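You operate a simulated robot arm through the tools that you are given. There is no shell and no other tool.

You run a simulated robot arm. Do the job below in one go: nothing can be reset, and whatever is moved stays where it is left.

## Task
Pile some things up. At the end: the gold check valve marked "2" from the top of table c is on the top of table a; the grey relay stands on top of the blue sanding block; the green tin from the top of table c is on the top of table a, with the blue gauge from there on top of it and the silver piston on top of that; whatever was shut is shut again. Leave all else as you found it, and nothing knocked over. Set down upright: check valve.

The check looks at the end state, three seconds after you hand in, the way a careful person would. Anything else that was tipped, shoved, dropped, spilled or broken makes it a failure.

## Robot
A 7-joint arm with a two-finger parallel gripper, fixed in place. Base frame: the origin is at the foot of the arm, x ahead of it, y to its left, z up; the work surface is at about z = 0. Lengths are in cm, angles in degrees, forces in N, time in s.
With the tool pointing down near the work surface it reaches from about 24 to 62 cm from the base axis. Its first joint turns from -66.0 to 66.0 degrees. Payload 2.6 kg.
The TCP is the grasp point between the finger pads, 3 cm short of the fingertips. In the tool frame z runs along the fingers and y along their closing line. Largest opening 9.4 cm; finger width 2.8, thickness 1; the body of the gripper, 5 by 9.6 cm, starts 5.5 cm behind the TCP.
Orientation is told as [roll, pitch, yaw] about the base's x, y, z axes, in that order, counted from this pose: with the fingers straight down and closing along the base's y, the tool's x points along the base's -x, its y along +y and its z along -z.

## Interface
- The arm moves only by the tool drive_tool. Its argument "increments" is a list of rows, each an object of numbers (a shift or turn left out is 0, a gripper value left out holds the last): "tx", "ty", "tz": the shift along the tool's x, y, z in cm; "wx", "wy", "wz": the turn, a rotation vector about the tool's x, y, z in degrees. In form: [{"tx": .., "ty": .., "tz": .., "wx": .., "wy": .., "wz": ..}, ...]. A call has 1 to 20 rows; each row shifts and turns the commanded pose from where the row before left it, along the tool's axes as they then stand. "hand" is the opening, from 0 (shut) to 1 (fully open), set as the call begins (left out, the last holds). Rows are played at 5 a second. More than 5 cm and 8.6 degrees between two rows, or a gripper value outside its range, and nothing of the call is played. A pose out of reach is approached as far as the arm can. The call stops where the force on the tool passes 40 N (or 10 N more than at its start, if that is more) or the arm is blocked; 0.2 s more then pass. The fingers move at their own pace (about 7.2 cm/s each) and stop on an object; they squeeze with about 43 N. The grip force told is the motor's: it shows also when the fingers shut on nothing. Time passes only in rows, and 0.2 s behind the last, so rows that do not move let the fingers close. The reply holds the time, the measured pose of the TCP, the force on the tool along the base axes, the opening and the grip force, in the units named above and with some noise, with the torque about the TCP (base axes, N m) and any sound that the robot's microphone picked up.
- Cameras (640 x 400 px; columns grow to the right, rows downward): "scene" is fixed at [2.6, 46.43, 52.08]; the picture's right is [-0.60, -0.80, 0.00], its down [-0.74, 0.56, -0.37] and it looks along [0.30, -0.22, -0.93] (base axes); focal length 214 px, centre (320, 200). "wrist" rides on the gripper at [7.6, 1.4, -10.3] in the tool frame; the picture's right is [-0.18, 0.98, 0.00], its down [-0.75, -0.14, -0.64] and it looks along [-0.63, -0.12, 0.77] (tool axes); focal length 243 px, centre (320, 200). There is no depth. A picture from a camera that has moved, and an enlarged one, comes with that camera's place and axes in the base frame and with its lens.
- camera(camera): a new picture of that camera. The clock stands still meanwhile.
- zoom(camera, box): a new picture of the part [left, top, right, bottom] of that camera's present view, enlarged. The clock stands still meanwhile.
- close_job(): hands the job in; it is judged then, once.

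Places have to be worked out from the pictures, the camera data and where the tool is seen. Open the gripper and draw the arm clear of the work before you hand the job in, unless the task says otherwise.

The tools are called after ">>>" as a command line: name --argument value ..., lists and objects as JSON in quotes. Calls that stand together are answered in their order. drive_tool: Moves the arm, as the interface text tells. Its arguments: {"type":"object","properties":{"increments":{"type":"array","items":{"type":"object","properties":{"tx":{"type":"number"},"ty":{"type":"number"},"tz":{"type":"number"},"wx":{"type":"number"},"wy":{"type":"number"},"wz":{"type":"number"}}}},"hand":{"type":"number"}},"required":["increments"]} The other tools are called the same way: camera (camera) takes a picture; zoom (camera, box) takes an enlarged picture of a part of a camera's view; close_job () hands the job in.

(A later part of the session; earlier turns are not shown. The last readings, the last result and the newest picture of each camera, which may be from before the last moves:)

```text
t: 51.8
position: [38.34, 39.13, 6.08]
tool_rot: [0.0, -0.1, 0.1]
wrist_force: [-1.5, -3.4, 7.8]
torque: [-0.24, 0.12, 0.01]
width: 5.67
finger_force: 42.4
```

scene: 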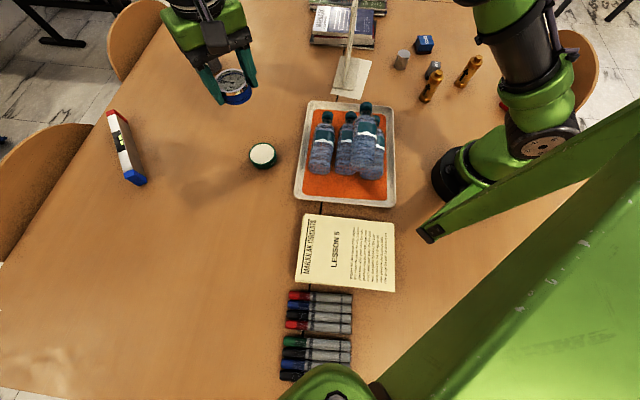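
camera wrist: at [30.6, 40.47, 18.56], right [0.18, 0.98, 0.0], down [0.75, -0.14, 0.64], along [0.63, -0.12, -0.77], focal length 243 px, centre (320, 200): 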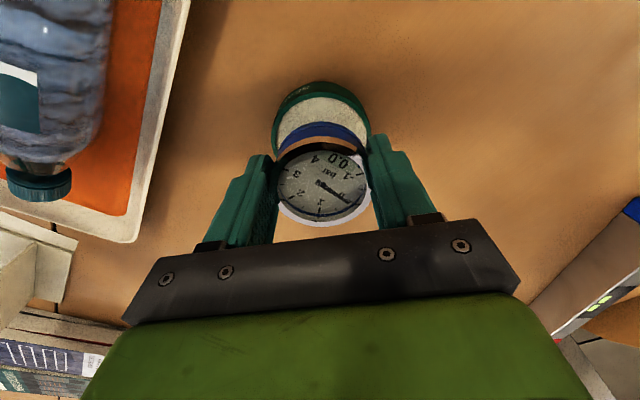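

Contact force appears (≈10 N), so the gauge sits on the tin. I open and rise.

>>> drive_tool --increments '[{}, {}, {}]' --hand 1

>>> drive_tool --increments '[{"tz": -1}, {"tz": -2}, {"tz": -3}, {"tz": -4}, {"tz": -4}, {"tz": -3}, {}]'

>>> zoom --camera "wrist" --box '[240, 30, 400, 130]'

>>> zoom --camera "scene" --box '[180, 90, 340, 190]'

```text
t: 52.6
position: [38.46, 39.09, 6.08]
tool_rot: [0.1, 0.0, 0.0]
wrist_force: [-0.8, -0.6, 0.2]
torque: [0.01, 0.03, 0.0]
width: 9.39
finger_force: 0.1
```

```text
t: 54.2
position: [38.47, 39.34, 22.83]
tool_rot: [0.0, 0.0, 0.1]
wrist_force: [0.1, 0.0, 0.2]
torque: [-0.01, 0.0, 0.03]
width: 9.4
finger_force: 0.0
```

```text
4.00 times, centred on (320, 80) of wrist
camera zoom: at [30.77, 40.89, 33.1], right [0.18, 0.98, 0.0], down [0.75, -0.14, 0.64], along [0.63, -0.12, -0.77], focal length 970 px, centre (320, 680)
```

zoom: 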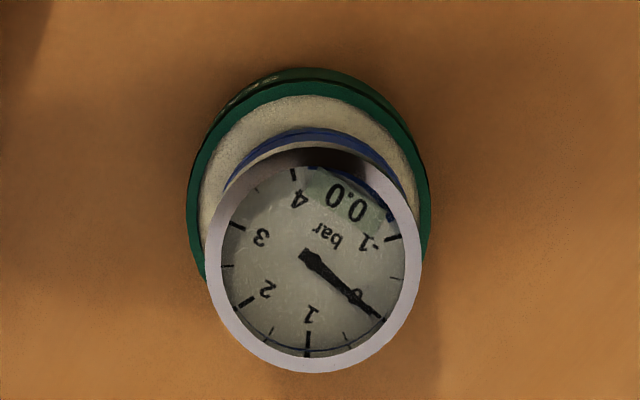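

```text
4.00 times, centred on (260, 140) of scene
camera zoom: at [2.6, 46.43, 52.08], right [-0.6, -0.8, 0.0], down [-0.74, 0.56, -0.37], along [0.3, -0.22, -0.93], focal length 858 px, centre (560, 440)
```

zoom: 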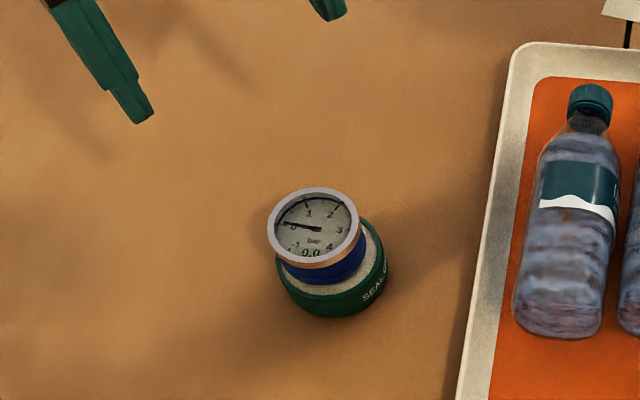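

The gauge stands level on the tin, bezel centre ≈(38.75,39.2). Now I return to table C for the piston.

>>> drive_tool --increments '[{"tz": -3}, {"tz": -3, "ty": -2}, {"tz": -3, "ty": -3, "tx": 1}, {"tz": -2, "ty": -3, "tx": 1}, {"ty": -4, "tx": 1}, {"ty": -4, "tx": 1}, {"ty": -4, "tx": 1}, {"ty": -4, "tx": 1}, {"ty": -4}, {"ty": -4}, {"ty": -4}, {"ty": -4}, {"ty": -4}, {"ty": -4}, {"ty": -4}, {"ty": -4}, {"ty": -3}, {}]'

>>> camera --camera "wrist"

```text
t: 58.0
position: [32.01, -19.72, 34.13]
tool_rot: [-0.1, -0.1, 0.0]
wrist_force: [-0.9, 0.6, 0.0]
torque: [-0.03, -0.02, 0.0]
width: 9.43
finger_force: 0.1
```

```text
taken
camera wrist: at [24.42, -18.26, 44.44], right [0.18, 0.98, 0.0], down [0.75, -0.14, 0.64], along [0.63, -0.12, -0.77], focal length 243 px, centre (320, 200)
```

wrist: 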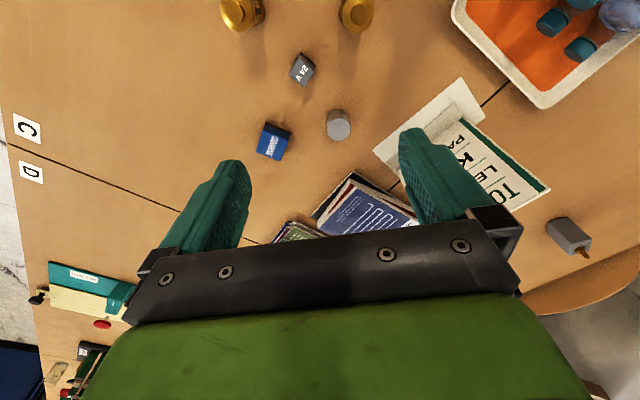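

I move above the piston and descend to z≈18.

>>> drive_tool --increments '[{"tx": -2, "ty": 0.3, "tz": 1}, {"tx": -2, "ty": 0.3, "tz": 3}, {"tx": -2, "ty": 0.3, "tz": 3}, {"tx": -2, "ty": 0.3, "tz": 3}, {"tx": -2, "ty": 0.1, "tz": 3}, {"tz": 3}, {}]'

>>> zoom --camera "wrist" --box '[160, 0, 480, 200]'

>>> zoom --camera "scene" --box '[360, 0, 520, 100]'

```text
t: 59.6
position: [42.47, -18.48, 17.9]
tool_rot: [0.0, 0.0, 0.0]
wrist_force: [-0.3, 0.7, 0.1]
torque: [0.02, 0.01, 0.01]
width: 9.36
finger_force: 0.1
```

```text
2.00 times, centred on (320, 100) of wrist
camera zoom: at [34.76, -16.99, 28.16], right [0.18, 0.98, 0.0], down [0.75, -0.14, 0.64], along [0.63, -0.12, -0.77], focal length 485 px, centre (320, 400)
```

zoom: 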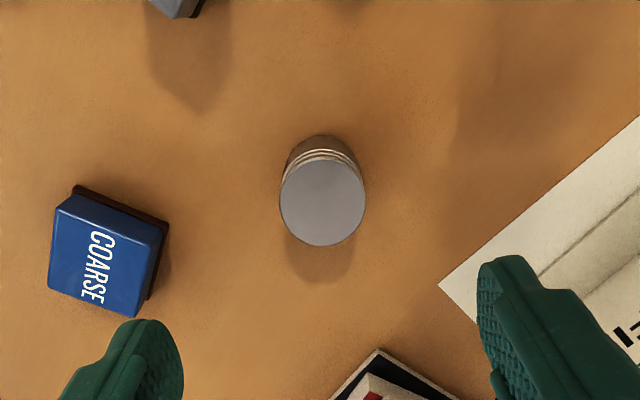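

```text
4.00 times, centred on (440, 50) of scene
camera zoom: at [2.6, 46.43, 52.08], right [-0.6, -0.8, 0.0], down [-0.74, 0.56, -0.37], along [0.3, -0.22, -0.93], focal length 858 px, centre (-160, 800)
```

zoom: 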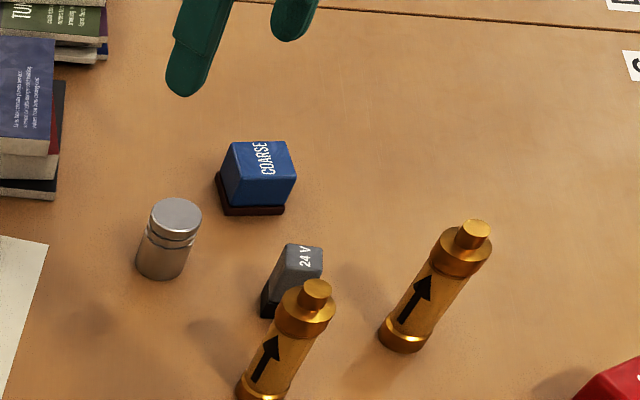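

Piston measured at (42.3,-18.3), diameter ≈4.2, height ≈4.1. I'll grip it higher up (TCP z≈4.2) so the fingertips clear the gauge bezel later.

>>> drive_tool --increments '[{"tx": 0.15, "ty": 0.2, "tz": 2}, {"tz": 3}, {"tz": 3}, {"tz": 2}, {}]'

>>> camera --camera "wrist"

```text
t: 60.8
position: [42.13, -18.34, 8.02]
tool_rot: [-0.1, 0.1, 0.0]
wrist_force: [0.0, -0.1, 0.3]
torque: [0.02, -0.03, -0.01]
width: 9.4
finger_force: 0.0
```

```text
taken
camera wrist: at [34.58, -16.83, 18.41], right [0.18, 0.98, 0.0], down [0.75, -0.14, 0.64], along [0.63, -0.12, -0.77], focal length 243 px, centre (320, 200)
```

wrist: 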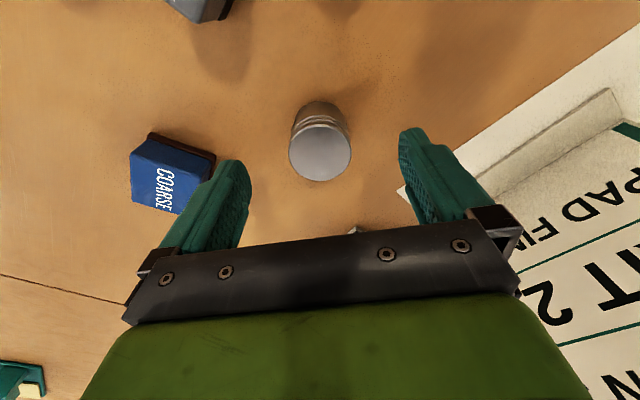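

Centred on the piston. I descend to z≈4.2 and close.

>>> drive_tool --increments '[{"tz": 1.5}, {"tz": 1.5}, {"tz": 0.8}, {}]'

>>> drive_tool --increments '[{}, {}, {}, {}]' --hand 0

>>> camera --camera "wrist"

```text
t: 61.8
position: [42.26, -18.22, 4.15]
tool_rot: [0.0, -0.1, 0.0]
wrist_force: [-0.4, -0.3, 0.9]
torque: [0.01, -0.03, -0.02]
width: 9.4
finger_force: 0.1
```

```text
t: 62.8
position: [42.42, -18.18, 4.29]
tool_rot: [0.0, 0.0, 0.0]
wrist_force: [1.0, -0.2, 0.3]
torque: [0.02, 0.02, 0.0]
width: 4.05
finger_force: 42.4
```

```text
taken
camera wrist: at [34.68, -16.7, 14.58], right [0.18, 0.98, 0.0], down [0.75, -0.14, 0.64], along [0.63, -0.12, -0.77], focal length 243 px, centre (320, 200)
```

wrist: 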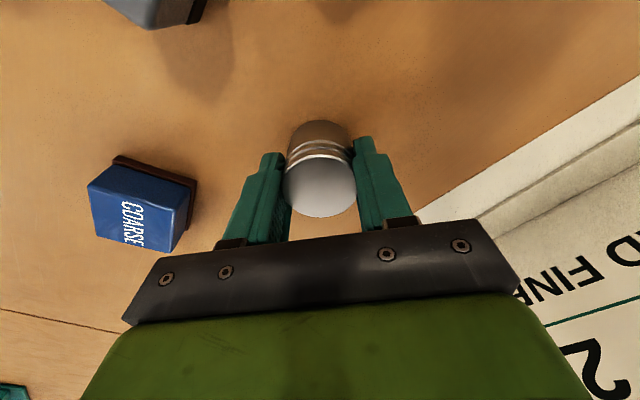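

Gripped at 4.05 cm and centred. I lift, pull back from the sign, and carry the piston across.

>>> drive_tool --increments '[{"tz": -1}, {"tz": -2}, {"tz": -3}, {"tz": -4}, {"tz": -4}, {"tz": -4}, {"tz": -4, "tx": 1}, {"tz": -3, "tx": 3}, {"tz": -3, "tx": 3}, {"tz": -2, "tx": 3}, {"tx": 0.5}, {}]'

>>> drive_tool --increments '[{"ty": 2}, {"ty": 4}, {"ty": 4}, {"ty": 4}, {"ty": 4}, {"ty": 4}, {"ty": 4}, {"ty": 4}, {"ty": 4}, {"ty": 4}, {"ty": 4, "tx": -1}, {"ty": 4, "tx": -1.5}, {"ty": 4, "tx": -1.5}, {"ty": 3, "tx": -1.5, "tz": 1}, {"ty": 3, "tx": -1, "tz": 2}, {"ty": 1.4, "tz": 2}, {}]'

>>> camera --camera "wrist"

```text
t: 65.4
position: [31.84, -18.37, 34.29]
tool_rot: [0.0, 0.0, 0.0]
wrist_force: [-0.2, 0.1, -1.6]
torque: [-0.04, -0.01, -0.03]
width: 4.13
finger_force: 43.1
```

```text
t: 69.0
position: [38.13, 39.14, 28.81]
tool_rot: [0.0, -0.1, 0.0]
wrist_force: [0.5, -0.1, -0.9]
torque: [0.01, 0.02, -0.01]
width: 4.1
finger_force: 43.0
```

```text
taken
camera wrist: at [30.51, 40.61, 39.08], right [0.18, 0.98, 0.0], down [0.75, -0.14, 0.64], along [0.63, -0.12, -0.77], focal length 243 px, centre (320, 200)
```

wrist: 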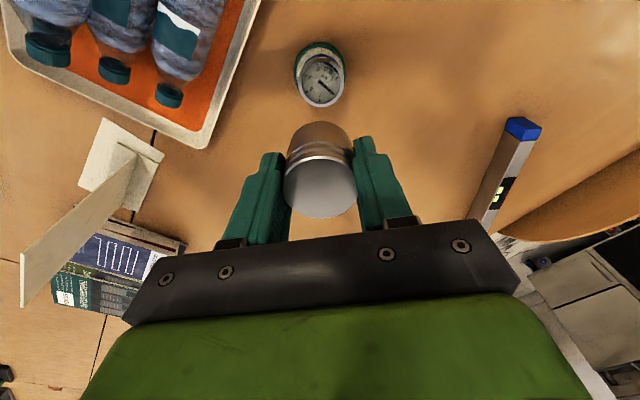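

I zoom on the gauge to fix its bezel centre precisely.

>>> zoom --camera "wrist" --box '[270, 30, 370, 120]'

```text
4.44 times, centred on (320, 75) of wrist
camera zoom: at [30.51, 40.61, 39.08], right [0.18, 0.98, 0.0], down [0.75, -0.14, 0.64], along [0.63, -0.12, -0.77], focal length 1078 px, centre (320, 756)
```

zoom: 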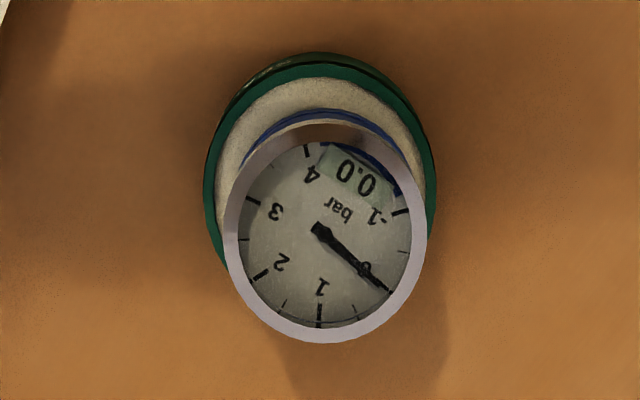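

Bezel centre ≈(38.6,39.2). I align over it and lower to z≈12.5, then check.

>>> drive_tool --increments '[{"tx": -0.42, "ty": 0.06, "tz": 2}, {"tz": 3}, {"tz": 3}, {"tz": 3}, {"tz": 3}, {"tz": 2}, {}, {}]'

>>> camera --camera "wrist"

>>> zoom --camera "scene" --box '[200, 90, 320, 180]'

```text
t: 70.8
position: [38.71, 39.26, 13.11]
tool_rot: [0.0, 0.0, -0.1]
wrist_force: [-0.3, 0.4, -1.5]
torque: [-0.04, -0.02, 0.01]
width: 4.06
finger_force: 43.4
```

```text
taken
camera wrist: at [31.04, 40.72, 23.47], right [0.18, 0.98, 0.0], down [0.75, -0.14, 0.64], along [0.63, -0.12, -0.77], focal length 243 px, centre (320, 200)
```

wrist: 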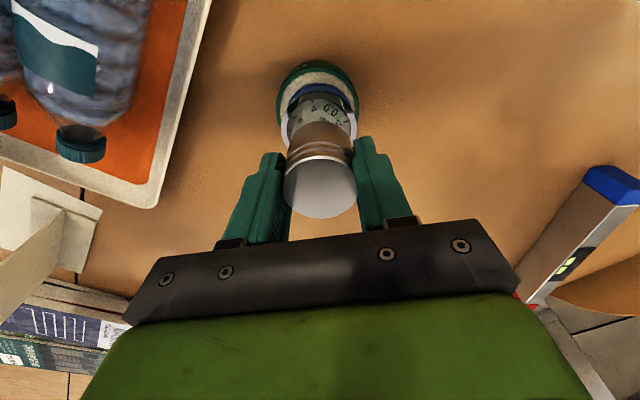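

```text
4.44 times, centred on (260, 135) of scene
camera zoom: at [2.6, 46.43, 52.08], right [-0.6, -0.8, 0.0], down [-0.74, 0.56, -0.37], along [0.3, -0.22, -0.93], focal length 953 px, centre (587, 489)
```

zoom: 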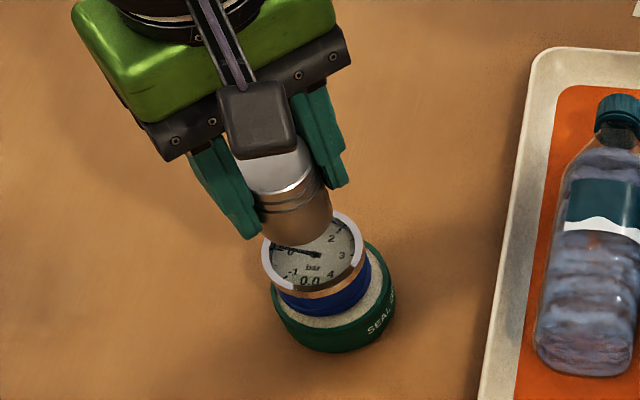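

Looks lined up; I lower to just above contact and examine both views closely.

>>> drive_tool --increments '[{"tz": 1.2}, {"tz": 0.9}, {"tz": 0.6}, {}, {}]'

>>> zoom --camera "wrist" --box '[250, 60, 390, 230]'

>>> zoom --camera "scene" --box '[235, 120, 299, 160]'

```text
t: 72.0
position: [38.64, 39.16, 10.44]
tool_rot: [0.0, 0.0, 0.0]
wrist_force: [-0.1, 0.7, -1.5]
torque: [-0.04, 0.04, 0.01]
width: 4.11
finger_force: 42.7
```

```text
2.35 times, centred on (320, 145) of wrist
camera zoom: at [31.02, 40.58, 20.75], right [0.18, 0.98, 0.0], down [0.75, -0.14, 0.64], along [0.63, -0.12, -0.77], focal length 571 px, centre (320, 329)
```

zoom: 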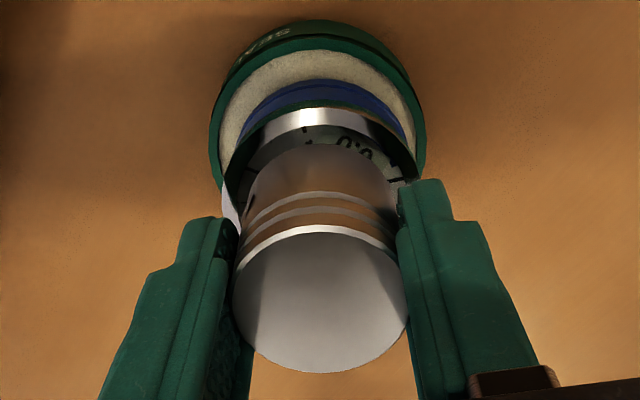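

```text
10.00 times, centred on (267, 140) of scene
camera zoom: at [2.6, 46.43, 52.08], right [-0.6, -0.8, 0.0], down [-0.74, 0.56, -0.37], along [0.3, -0.22, -0.93], focal length 2145 px, centre (850, 800)
```

zoom: 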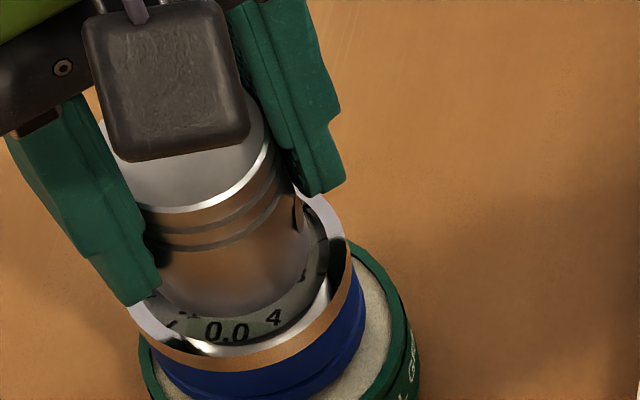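

The bezel is slightly recessed; the piston is centred in y but about 0.15 cm short in x. I nudge +0.15 in x and creep down.

>>> drive_tool --increments '[{"tx": -0.15}, {"tz": 0.3}, {"tz": 0.2}, {}]'

>>> zoom --camera "wrist" --box '[250, 60, 390, 230]'

>>> zoom --camera "scene" --box '[235, 120, 299, 160]'

```text
t: 73.0
position: [38.84, 39.06, 10.1]
tool_rot: [0.0, 0.1, 0.1]
wrist_force: [0.7, 0.2, -1.0]
torque: [-0.02, 0.0, -0.02]
width: 4.09
finger_force: 43.1
```

```text
2.35 times, centred on (320, 145) of wrist
camera zoom: at [31.19, 40.55, 20.28], right [0.18, 0.98, 0.0], down [0.75, -0.14, 0.64], along [0.63, -0.12, -0.77], focal length 571 px, centre (320, 329)
```

zoom: 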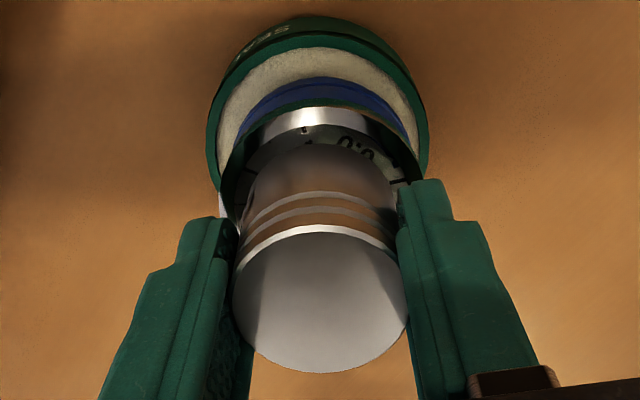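

```text
10.00 times, centred on (267, 140) of scene
camera zoom: at [2.6, 46.43, 52.08], right [-0.6, -0.8, 0.0], down [-0.74, 0.56, -0.37], along [0.3, -0.22, -0.93], focal length 2145 px, centre (850, 800)
```

zoom: 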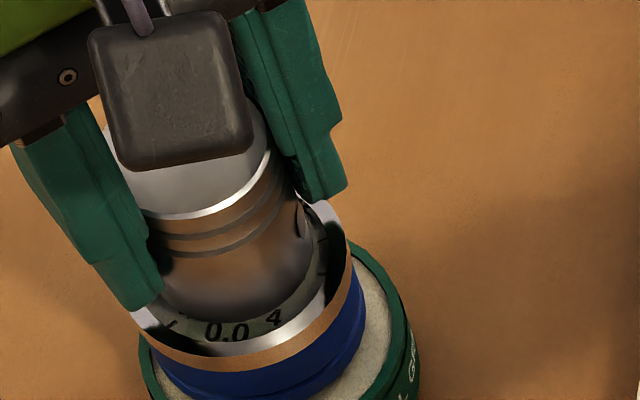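

Good clearance all round inside the bezel. I continue creeping down until contact.

>>> drive_tool --increments '[{"tz": 0.15}, {"tz": 0.15}, {}]'

>>> drive_tool --increments '[{"tz": 0.1}, {"tz": 0.1}, {}]'

```text
t: 73.8
position: [38.83, 39.1, 9.68]
tool_rot: [0.0, -0.1, 0.0]
wrist_force: [-0.1, -0.4, 2.6]
torque: [-0.05, 0.02, 0.02]
width: 4.05
finger_force: 43.2
```

```text
t: 74.6
position: [38.97, 39.07, 9.78]
tool_rot: [0.3, -0.2, 0.0]
wrist_force: [-2.1, -3.1, 22.1]
torque: [-0.28, 0.18, -0.04]
width: 4.07
finger_force: 43.6
```

Contact at z≈9.7. I look before releasing, to see whether it sits flat.

>>> drive_tool --increments '[{"tz": -0.15}, {}]'

>>> zoom --camera "wrist" --box '[250, 60, 390, 230]'

>>> zoom --camera "scene" --box '[235, 120, 299, 160]'

```text
t: 75.2
position: [38.91, 39.04, 9.7]
tool_rot: [0.2, -0.1, 0.1]
wrist_force: [4.1, 3.9, 13.1]
torque: [0.16, -0.15, 0.0]
width: 4.06
finger_force: 42.9
```

```text
2.35 times, centred on (320, 145) of wrist
camera zoom: at [31.19, 40.57, 20.01], right [0.18, 0.98, 0.0], down [0.75, -0.14, 0.64], along [0.63, -0.12, -0.77], focal length 571 px, centre (320, 329)
```

zoom: 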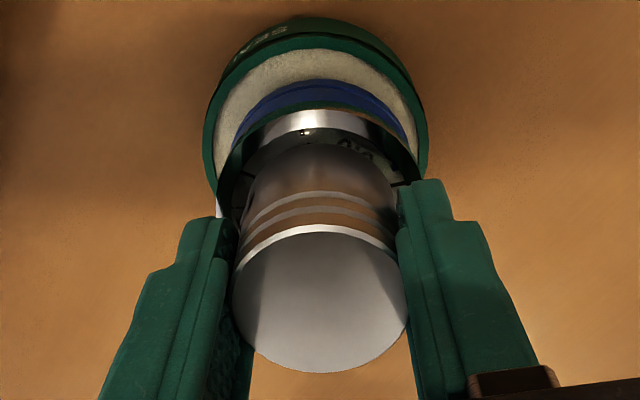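

```text
10.00 times, centred on (267, 140) of scene
camera zoom: at [2.59, 46.42, 52.09], right [-0.6, -0.8, 0.0], down [-0.74, 0.56, -0.37], along [0.3, -0.22, -0.93], focal length 2145 px, centre (850, 800)
```

zoom: 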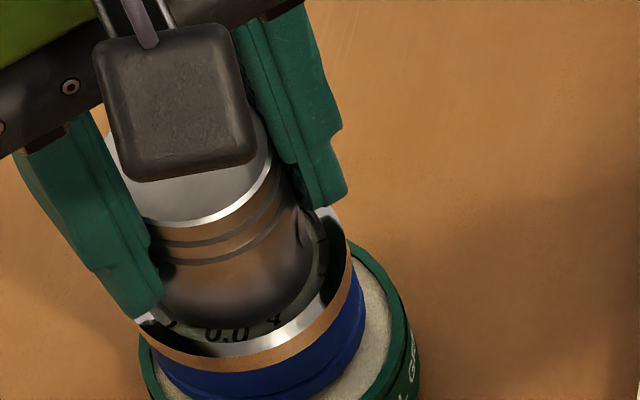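

The piston bottom lies inside the bezel on the glass. I ease off a little to relax the pressing force, then open.

>>> drive_tool --increments '[{"tz": -0.1}, {}]'

```text
t: 75.8
position: [38.73, 39.01, 9.7]
tool_rot: [-0.1, -0.1, 0.1]
wrist_force: [1.9, 2.7, 8.4]
torque: [0.17, -0.15, 0.02]
width: 4.07
finger_force: 42.8
```

>>> drive_tool --increments '[{"tz": -0.08}, {}]'

```text
t: 76.4
position: [38.71, 38.96, 9.79]
tool_rot: [-0.2, 0.1, 0.0]
wrist_force: [0.0, -1.0, 0.7]
torque: [-0.01, 0.02, -0.02]
width: 4.08
finger_force: 43.0
```

The pressing force is now about 1 N with no torque. I open the fingers and check before rising.

>>> drive_tool --increments '[{}, {}, {}]' --hand 1

>>> zoom --camera "scene" --box '[220, 110, 316, 170]'

>>> zoom --camera "wrist" --box '[220, 60, 420, 230]'

```text
t: 77.2
position: [38.69, 38.99, 9.9]
tool_rot: [0.0, 0.0, 0.1]
wrist_force: [-0.1, 0.4, -0.7]
torque: [0.0, -0.02, 0.02]
width: 9.39
finger_force: 0.0
```

```text
6.67 times, centred on (268, 140) of scene
camera zoom: at [2.6, 46.43, 52.08], right [-0.6, -0.8, 0.0], down [-0.74, 0.56, -0.37], along [0.3, -0.22, -0.93], focal length 1430 px, centre (667, 600)
```

zoom: 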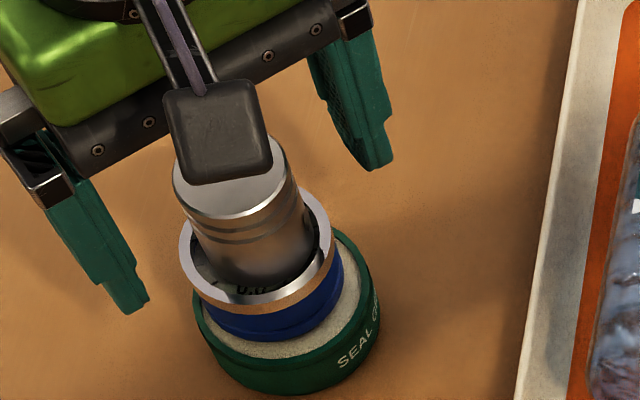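

```text
2.35 times, centred on (320, 145) of wrist
camera zoom: at [31.1, 40.52, 20.17], right [0.18, 0.98, 0.0], down [0.75, -0.14, 0.64], along [0.63, -0.12, -0.77], focal length 571 px, centre (320, 329)
```

zoom: 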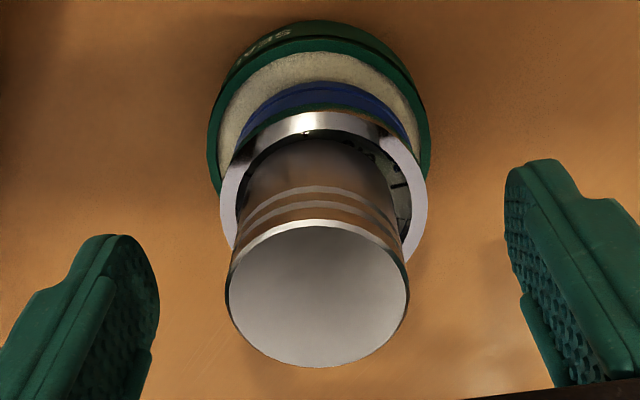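

Released; piston stands on the gauge. I rise straight up and check that it's level.

>>> drive_tool --increments '[{"tz": -1}, {"tz": -2}, {"tz": -3}, {"tz": -4}, {"tz": -4}, {}]'

>>> zoom --camera "scene" --box '[220, 110, 316, 170]'

>>> zoom --camera "wrist" --box '[240, 30, 400, 130]'

```text
t: 78.6
position: [39.25, 39.24, 24.03]
tool_rot: [0.0, 0.1, 0.1]
wrist_force: [0.2, 0.6, -0.1]
torque: [0.03, 0.0, 0.0]
width: 9.39
finger_force: 0.1
```

```text
6.67 times, centred on (268, 140) of scene
camera zoom: at [2.6, 46.43, 52.08], right [-0.6, -0.8, 0.0], down [-0.74, 0.56, -0.37], along [0.3, -0.22, -0.93], focal length 1430 px, centre (667, 600)
```

zoom: 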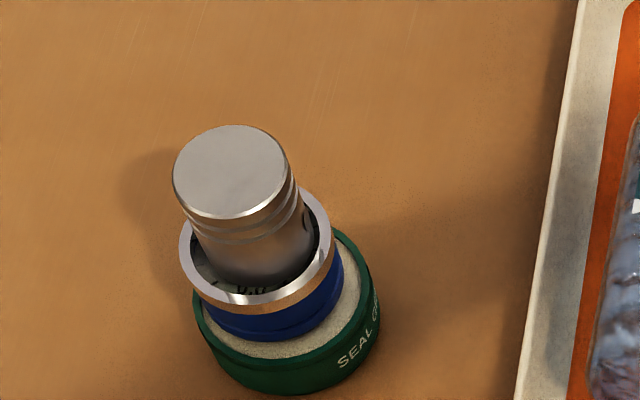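

```text
4.00 times, centred on (320, 80) of wrist
camera zoom: at [31.5, 40.81, 34.23], right [0.18, 0.98, 0.0], down [0.75, -0.14, 0.64], along [0.63, -0.12, -0.77], focal length 970 px, centre (320, 680)
```

zoom: 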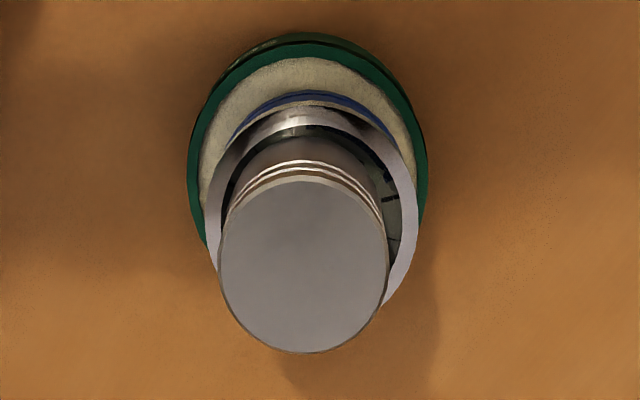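

The stack of tin, gauge and piston is standing well. Next is valve "2": I go back over table C near (27,-14).

>>> drive_tool --increments '[{"tz": -3}, {"tz": -3, "ty": -2}, {"tz": -2, "ty": -3, "tx": 1}, {"tz": -2, "ty": -3, "tx": 1}, {"ty": -4, "tx": 1}, {"ty": -4, "tx": 1}, {"ty": -4, "tx": 1}, {"ty": -4, "tx": 1}, {"ty": -4, "tx": 1}, {"ty": -4, "tx": 1}, {"ty": -4, "tx": 1}, {"ty": -4, "tx": 1}, {"ty": -4, "tx": 1}, {"ty": -4, "tx": 1}, {"ty": -4}, {"ty": -1}, {}]'

>>> camera --camera "wrist"

>>> zoom --camera "scene" --box '[180, 80, 340, 180]'

```text
t: 82.2
position: [26.84, -13.98, 33.81]
tool_rot: [0.0, 0.1, 0.0]
wrist_force: [-0.1, -0.1, -0.7]
torque: [0.02, -0.01, 0.0]
width: 9.4
finger_force: 0.0
```

```text
taken
camera wrist: at [19.15, -12.58, 44.06], right [0.18, 0.98, 0.0], down [0.75, -0.14, 0.64], along [0.63, -0.12, -0.77], focal length 243 px, centre (320, 200)
```

wrist: 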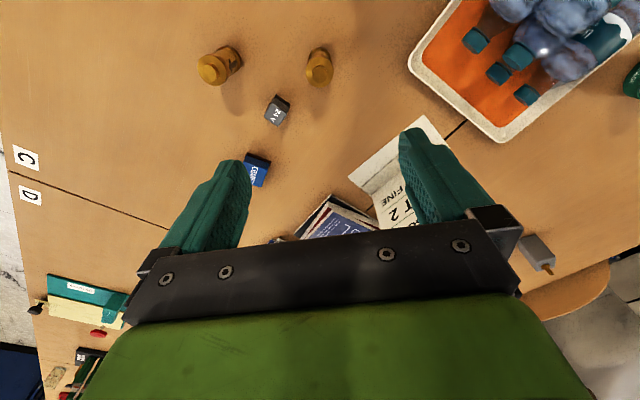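

```text
4.00 times, centred on (260, 130) of scene
camera zoom: at [2.6, 46.43, 52.08], right [-0.6, -0.8, 0.0], down [-0.74, 0.56, -0.37], along [0.3, -0.22, -0.93], focal length 858 px, centre (560, 480)
```

zoom: 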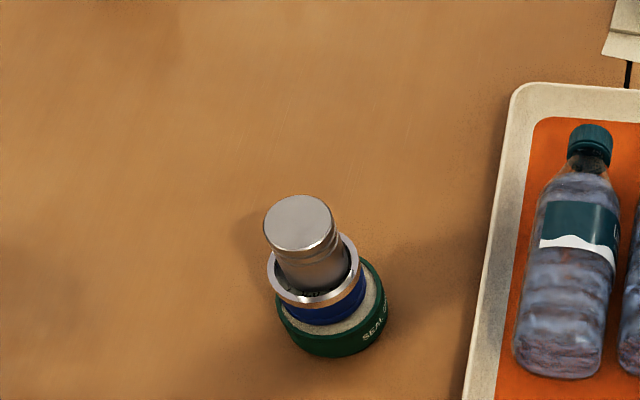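

The stack is stable. I zoom on the valves from here to locate valve 2.

>>> zoom --camera "wrist" --box '[180, 30, 360, 140]'

>>> zoom --camera "wrist" --box '[280, 40, 360, 90]'

```text
3.56 times, centred on (270, 85) of wrist
camera zoom: at [19.15, -12.58, 44.06], right [0.18, 0.98, 0.0], down [0.75, -0.14, 0.64], along [0.63, -0.12, -0.77], focal length 863 px, centre (498, 609)
```

zoom: 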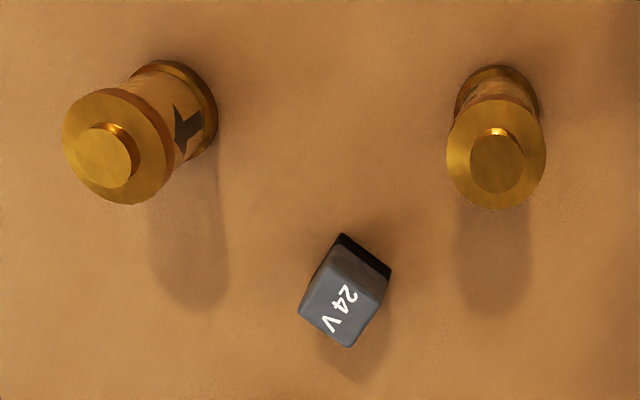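

```text
8.00 times, centred on (320, 65) of wrist
camera zoom: at [19.15, -12.58, 44.06], right [0.18, 0.98, 0.0], down [0.75, -0.14, 0.64], along [0.63, -0.12, -0.77], focal length 1941 px, centre (320, 1280)
```

zoom: 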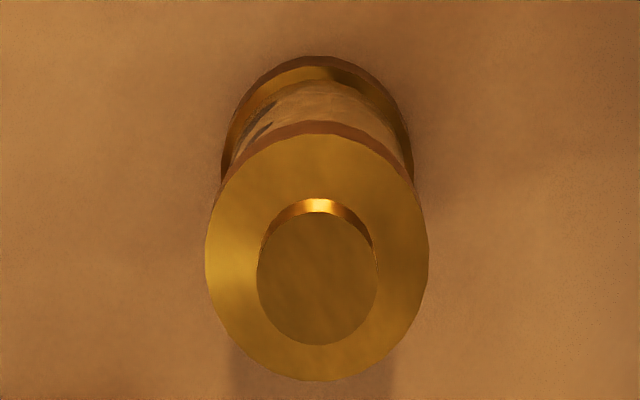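

Valve 2 is at about (26.7,-14.0), height ≈9.3, right below. I lower to z≈14 and verify.

>>> drive_tool --increments '[{"tx": 0.1, "tz": 2}, {"tz": 4}, {"tz": 4}, {"tz": 4}, {"tz": 4}, {"tz": 1.8}, {}]'

>>> camera --camera "wrist"

>>> zoom --camera "scene" --box '[390, 30, 490, 130]'

```text
t: 83.8
position: [26.98, -14.06, 13.87]
tool_rot: [-0.1, 0.0, 0.1]
wrist_force: [0.4, 0.2, 0.6]
torque: [-0.02, 0.03, -0.05]
width: 9.42
finger_force: 0.1
```

```text
taken
camera wrist: at [19.32, -12.61, 24.16], right [0.18, 0.98, 0.0], down [0.75, -0.14, 0.64], along [0.63, -0.12, -0.77], focal length 243 px, centre (320, 200)
```

wrist: 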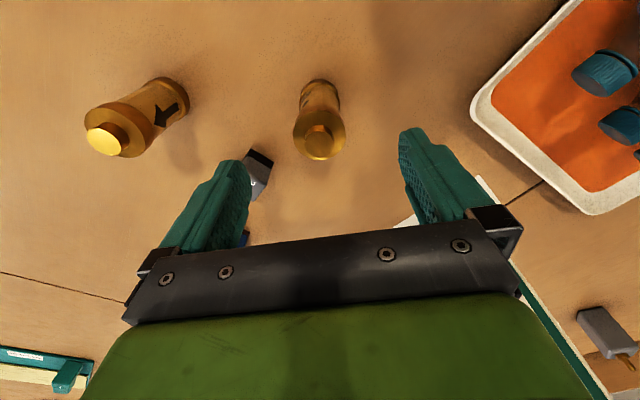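

```text
4.00 times, centred on (440, 80) of scene
camera zoom: at [2.6, 46.43, 52.08], right [-0.6, -0.8, 0.0], down [-0.74, 0.56, -0.37], along [0.3, -0.22, -0.93], focal length 858 px, centre (-160, 680)
```

zoom: 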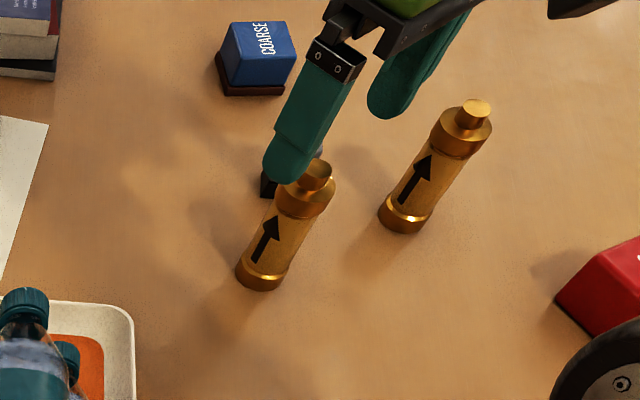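

Valve at (26.6,-14.0). I shift −0.3 in x and lower to z≈6, then close.

>>> drive_tool --increments '[{"tx": 0.3, "tz": 1}, {"tz": 2}, {"tz": 2}, {"tz": 2}, {"tz": 0.9}, {}]'

>>> camera --camera "wrist"

```text
t: 85.2
position: [26.5, -13.95, 6.05]
tool_rot: [-0.1, -0.1, 0.0]
wrist_force: [-0.1, -0.5, 0.0]
torque: [-0.02, -0.01, -0.03]
width: 9.39
finger_force: 0.1
```

```text
taken
camera wrist: at [18.89, -12.47, 16.19], right [0.18, 0.98, 0.0], down [0.75, -0.14, 0.64], along [0.63, -0.12, -0.77], focal length 243 px, centre (320, 200)
```

wrist: 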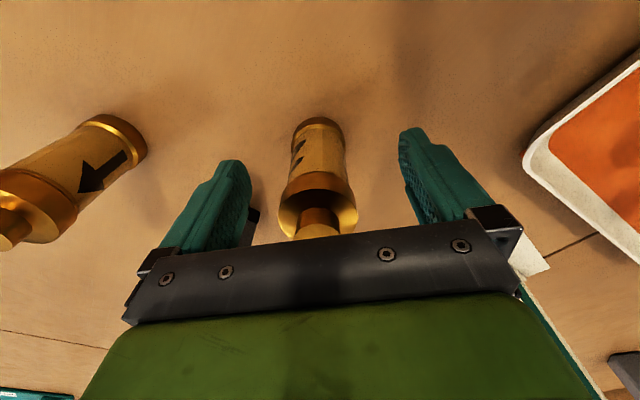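

The valve is between the fingers with no contact. I close.

>>> drive_tool --increments '[{}, {}, {}, {}]' --hand 0

>>> camera --camera "wrist"

```text
t: 86.2
position: [26.48, -13.94, 6.03]
tool_rot: [0.0, 0.1, 0.0]
wrist_force: [0.7, 0.4, 0.1]
torque: [0.03, 0.01, -0.02]
width: 3.7
finger_force: 43.0
```

```text
taken
camera wrist: at [18.9, -12.47, 16.22], right [0.18, 0.98, 0.0], down [0.75, -0.14, 0.64], along [0.63, -0.12, -0.77], focal length 243 px, centre (320, 200)
```

wrist: 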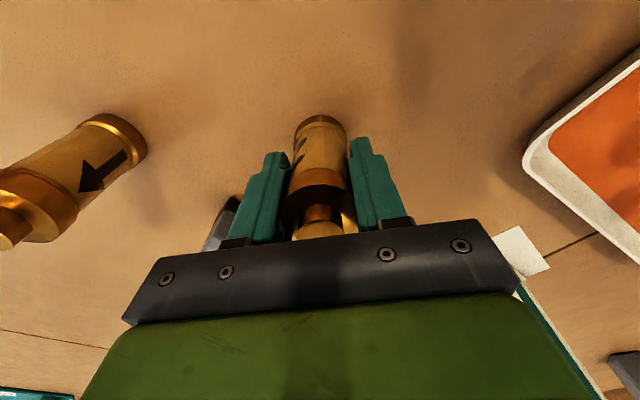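

The pads grip only the top flange, above the pad centre. I reopen, raise 1.2 cm so the flange is at the pad centre, and close again.

>>> drive_tool --increments '[{}, {}, {"tz": -0.6}, {"tz": -0.6}, {}]' --hand 1

>>> drive_tool --increments '[{}, {}, {}, {}]' --hand 0

>>> drive_tool --increments '[{"tz": -0.5}, {"tz": -1}, {"tz": -1.5}, {}]'

>>> camera --camera "wrist"

>>> zoom --camera "scene" --box '[390, 30, 490, 130]'

```text
t: 87.4
position: [26.59, -13.82, 7.11]
tool_rot: [0.0, 0.0, 0.0]
wrist_force: [-0.7, 0.3, -0.6]
torque: [0.02, -0.01, 0.01]
width: 9.4
finger_force: 0.1
```

```text
t: 88.4
position: [26.68, -13.87, 7.21]
tool_rot: [0.0, 0.0, 0.0]
wrist_force: [0.0, -0.3, 2.2]
torque: [-0.06, 0.0, -0.01]
width: 3.7
finger_force: 43.1
```

```text
t: 89.4
position: [26.54, -13.86, 10.32]
tool_rot: [0.0, 0.0, 0.0]
wrist_force: [0.3, 0.1, -1.6]
torque: [0.0, 0.02, 0.0]
width: 3.7
finger_force: 42.8
```

```text
taken
camera wrist: at [18.95, -12.43, 20.59], right [0.18, 0.98, 0.0], down [0.75, -0.14, 0.64], along [0.63, -0.12, -0.77], focal length 243 px, centre (320, 200)
```

wrist: 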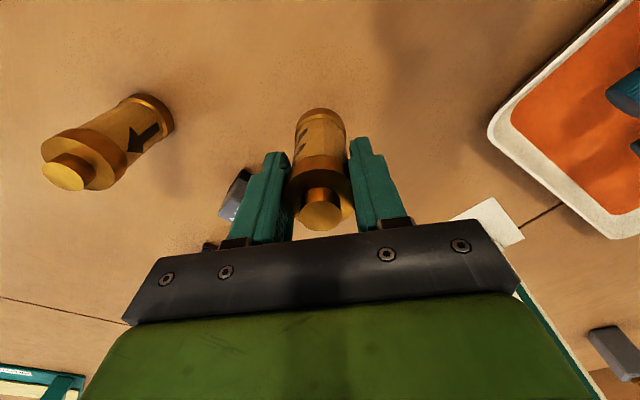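

```text
4.00 times, centred on (440, 80) of scene
camera zoom: at [2.6, 46.43, 52.08], right [-0.6, -0.8, 0.0], down [-0.74, 0.56, -0.37], along [0.3, -0.22, -0.93], focal length 858 px, centre (-160, 680)
```

zoom: 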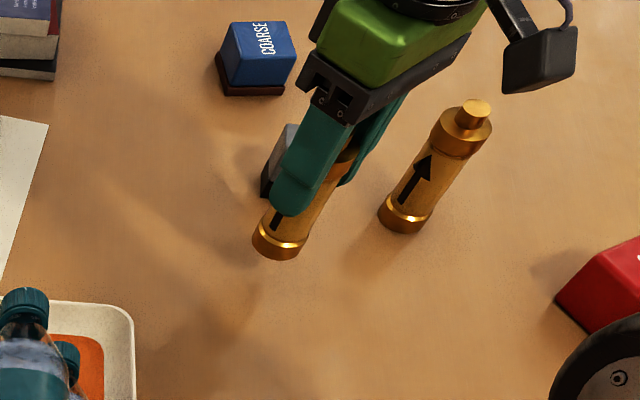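

The valve hangs straight. I lift to z≈35 and carry it over toward table A.

>>> drive_tool --increments '[{"tz": -2}, {"tz": -3.5}, {"tz": -4}, {"tz": -4}, {"tz": -4}, {"tz": -4}, {"tz": -3}, {}]'

>>> drive_tool --increments '[{"ty": 2}, {"ty": 3.5, "tx": -0.5}, {"ty": 4, "tx": -1}, {"ty": 4, "tx": -1}, {"ty": 4, "tx": -1}, {"ty": 4, "tx": -1}, {"ty": 4, "tx": -1.5}, {"ty": 4, "tx": -1.5}, {"ty": 4, "tx": -2}, {"ty": 4, "tx": -2}, {"ty": 3, "tx": -2}, {"ty": 2, "tx": -2, "tz": 1}, {"tx": -3, "tz": 2}, {"tx": -3, "tz": 2}, {"tx": -2, "tz": 2}, {}]'

>>> camera --camera "wrist"

>>> camera --camera "scene"

```text
t: 91.2
position: [26.52, -14.14, 34.71]
tool_rot: [0.0, 0.1, 0.1]
wrist_force: [-0.1, 0.2, -1.8]
torque: [0.03, 0.0, 0.01]
width: 3.7
finger_force: 42.8
```

```text
t: 94.6
position: [47.46, 28.58, 29.83]
tool_rot: [0.0, 0.0, 0.1]
wrist_force: [-0.4, -0.2, -0.9]
torque: [0.0, -0.01, 0.01]
width: 3.67
finger_force: 43.1
out of reach, approached as far as the arm can: row 14, 15
```

```text
taken
camera wrist: at [39.82, 30.04, 40.2], right [0.18, 0.98, 0.0], down [0.75, -0.14, 0.64], along [0.63, -0.12, -0.77], focal length 243 px, centre (320, 200)
```

wrist: 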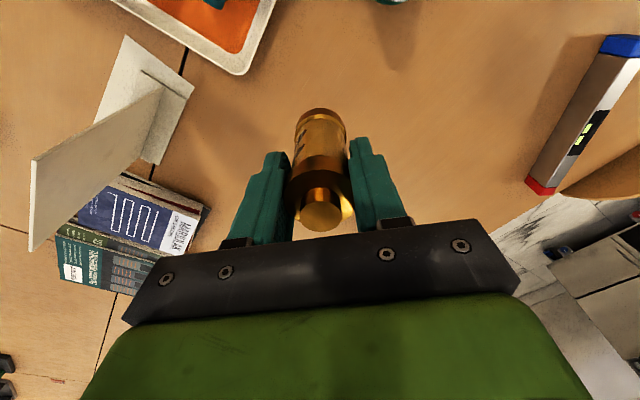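

```text
taken
```

scene: 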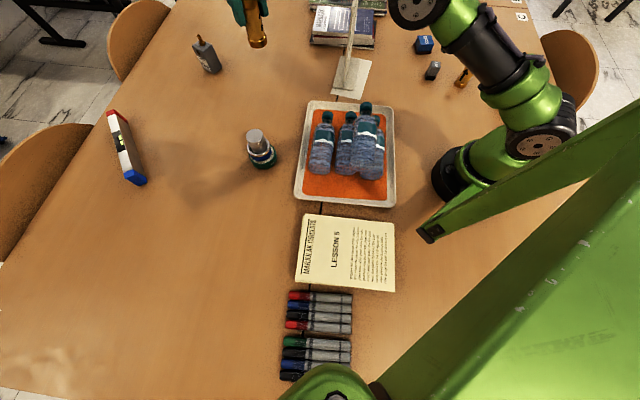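

Below (48,28.5) the table is clear (tray corner ≈(46,17.5), stack ≈14 cm away). I lower the valve there.

>>> drive_tool --increments '[{"tz": 2, "tx": -0.2}, {"tz": 3, "tx": -0.3}, {"tz": 4}, {"tz": 4}, {"tz": 3}, {"tz": 2.5}, {"tz": 1.5}, {"tz": 1}, {}]'

>>> camera --camera "wrist"

>>> camera --camera "scene"

```text
t: 96.6
position: [48.14, 28.18, 8.77]
tool_rot: [0.0, 0.1, 0.0]
wrist_force: [-0.6, -0.4, -1.5]
torque: [0.01, 0.02, -0.03]
width: 3.7
finger_force: 43.1
```

```text
taken
camera wrist: at [40.45, 29.65, 19.06], right [0.18, 0.98, 0.0], down [0.75, -0.14, 0.64], along [0.63, -0.12, -0.77], focal length 243 px, centre (320, 200)
```

wrist: 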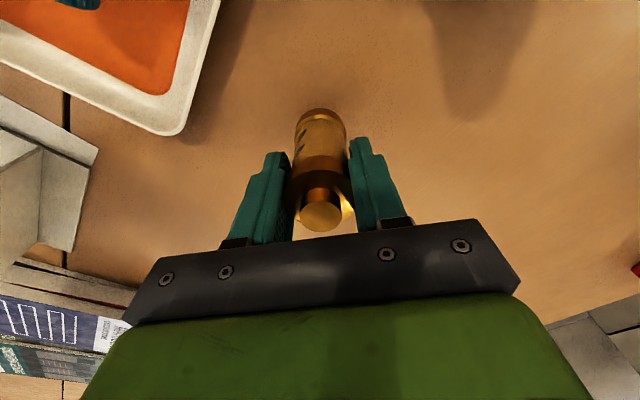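

```text
taken
```

scene: 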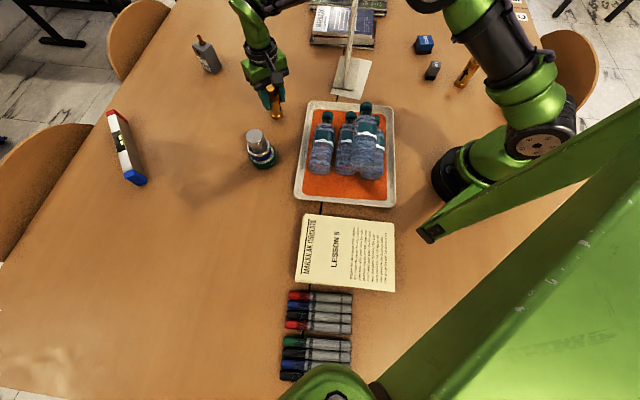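

Clear all round. I creep down the last ~1.5 cm to contact.

>>> drive_tool --increments '[{"tz": 0.6}, {"tz": 0.4}, {"tz": 0.2}, {"tz": 0.1}, {}]'

>>> drive_tool --increments '[{"tz": 0.1}, {"tz": 0.07}, {}]'

```text
t: 97.8
position: [48.17, 28.28, 7.51]
tool_rot: [0.0, -0.1, 0.1]
wrist_force: [-0.5, 0.5, -2.0]
torque: [0.01, 0.03, -0.01]
width: 3.68
finger_force: 42.8
```

```text
t: 98.6
position: [48.13, 28.37, 7.42]
tool_rot: [0.0, 0.0, 0.1]
wrist_force: [0.3, 0.0, -1.1]
torque: [0.02, -0.01, 0.01]
width: 3.68
finger_force: 43.2
```

>>> drive_tool --increments '[{"tz": 0.08}, {"tz": 0.06}, {}]'

```text
t: 99.4
position: [48.16, 28.31, 7.26]
tool_rot: [0.0, 0.0, -0.1]
wrist_force: [0.1, 0.0, -1.8]
torque: [-0.02, 0.02, 0.0]
width: 3.71
finger_force: 43.3
```

>>> drive_tool --increments '[{"tz": 0.05}, {"tz": 0.05}, {}]'

```text
t: 100.2
position: [48.11, 28.28, 7.14]
tool_rot: [-0.1, 0.1, 0.0]
wrist_force: [0.1, -0.1, -0.7]
torque: [-0.04, 0.02, -0.05]
width: 3.67
finger_force: 42.4
```

>>> drive_tool --increments '[{"tz": 0.05}, {}]'

```text
t: 100.8
position: [48.17, 28.31, 7.16]
tool_rot: [-0.1, 0.0, 0.0]
wrist_force: [-0.3, -0.4, -1.2]
torque: [-0.01, -0.02, 0.01]
width: 3.68
finger_force: 43.0
```

>>> drive_tool --increments '[{"tz": 0.06}, {}]'

```text
t: 101.4
position: [48.22, 28.32, 7.11]
tool_rot: [0.1, -0.1, -0.1]
wrist_force: [0.6, -0.7, 2.3]
torque: [-0.04, 0.05, -0.01]
width: 3.68
finger_force: 43.0
```

Contact now shows (+2 N). I open, then rise straight up well above the valve.

>>> drive_tool --increments '[{}, {}, {}]' --hand 1

>>> drive_tool --increments '[{"tz": -0.5}, {"tz": -1.5}, {"tz": -3}, {"tz": -4}, {"tz": -4}, {"tz": -3}, {}]'

>>> zoom --camera "scene" --box '[200, 60, 360, 180]'

>>> camera --camera "wrist"

```text
t: 102.2
position: [48.05, 28.3, 7.07]
tool_rot: [-0.1, -0.1, 0.0]
wrist_force: [0.3, -0.3, -0.5]
torque: [-0.01, 0.01, -0.01]
width: 9.42
finger_force: 0.0
```

```text
t: 103.8
position: [48.16, 27.96, 23.3]
tool_rot: [-0.1, 0.0, 0.1]
wrist_force: [0.6, 0.5, 0.5]
torque: [-0.06, -0.02, -0.02]
width: 9.4
finger_force: 0.1
```

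```text
3.33 times, centred on (280, 120) of scene
camera zoom: at [2.6, 46.43, 52.08], right [-0.6, -0.8, 0.0], down [-0.74, 0.56, -0.37], along [0.3, -0.22, -0.93], focal length 715 px, centre (453, 467)
```

zoom: 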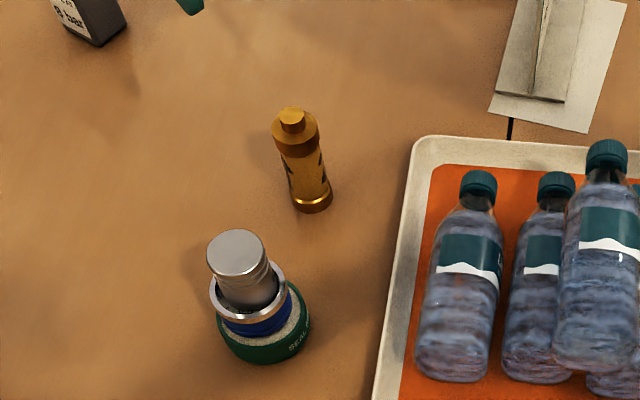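

```text
taken
camera wrist: at [40.48, 29.46, 33.53], right [0.18, 0.98, 0.0], down [0.75, -0.14, 0.64], along [0.63, -0.12, -0.77], focal length 243 px, centre (320, 200)
```

wrist: 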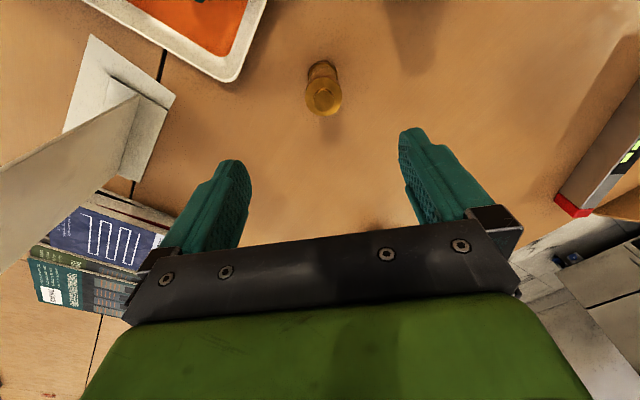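

The valve stands upright on table A. Now I return for the relay on table C.

>>> drive_tool --increments '[{"tz": -3, "tx": 2}, {"tz": -3, "tx": 3}, {"tz": -3, "tx": 3}, {"tx": 3, "ty": -3, "tz": -2}, {"tx": 2, "ty": -4}, {"tx": 1, "ty": -4}, {"tx": 1, "ty": -4}, {"tx": 0.5, "ty": -4}, {"ty": -4.5}, {"ty": -4.5}, {"ty": -4.5}, {"ty": -4.5}, {"ty": -4.5}, {"ty": -4}, {"ty": -3}, {"ty": -2}, {}]'

>>> camera --camera "wrist"

```text
t: 107.4
position: [32.47, -22.29, 33.83]
tool_rot: [0.0, 0.0, 0.1]
wrist_force: [-0.1, -0.6, -0.1]
torque: [-0.04, 0.0, -0.02]
width: 9.39
finger_force: 0.0
```

```text
taken
camera wrist: at [24.83, -20.84, 44.14], right [0.18, 0.98, 0.0], down [0.75, -0.14, 0.64], along [0.63, -0.12, -0.77], focal length 243 px, centre (320, 200)
```

wrist: 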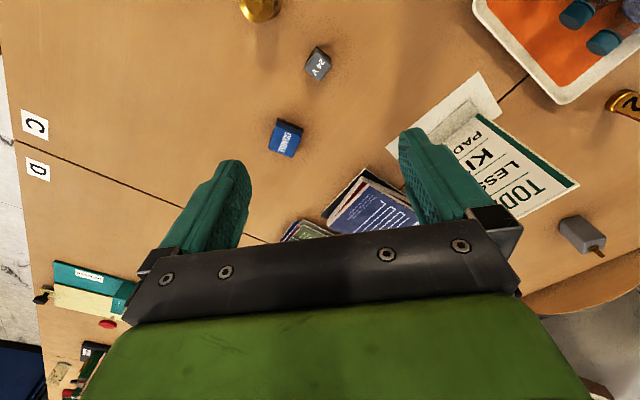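

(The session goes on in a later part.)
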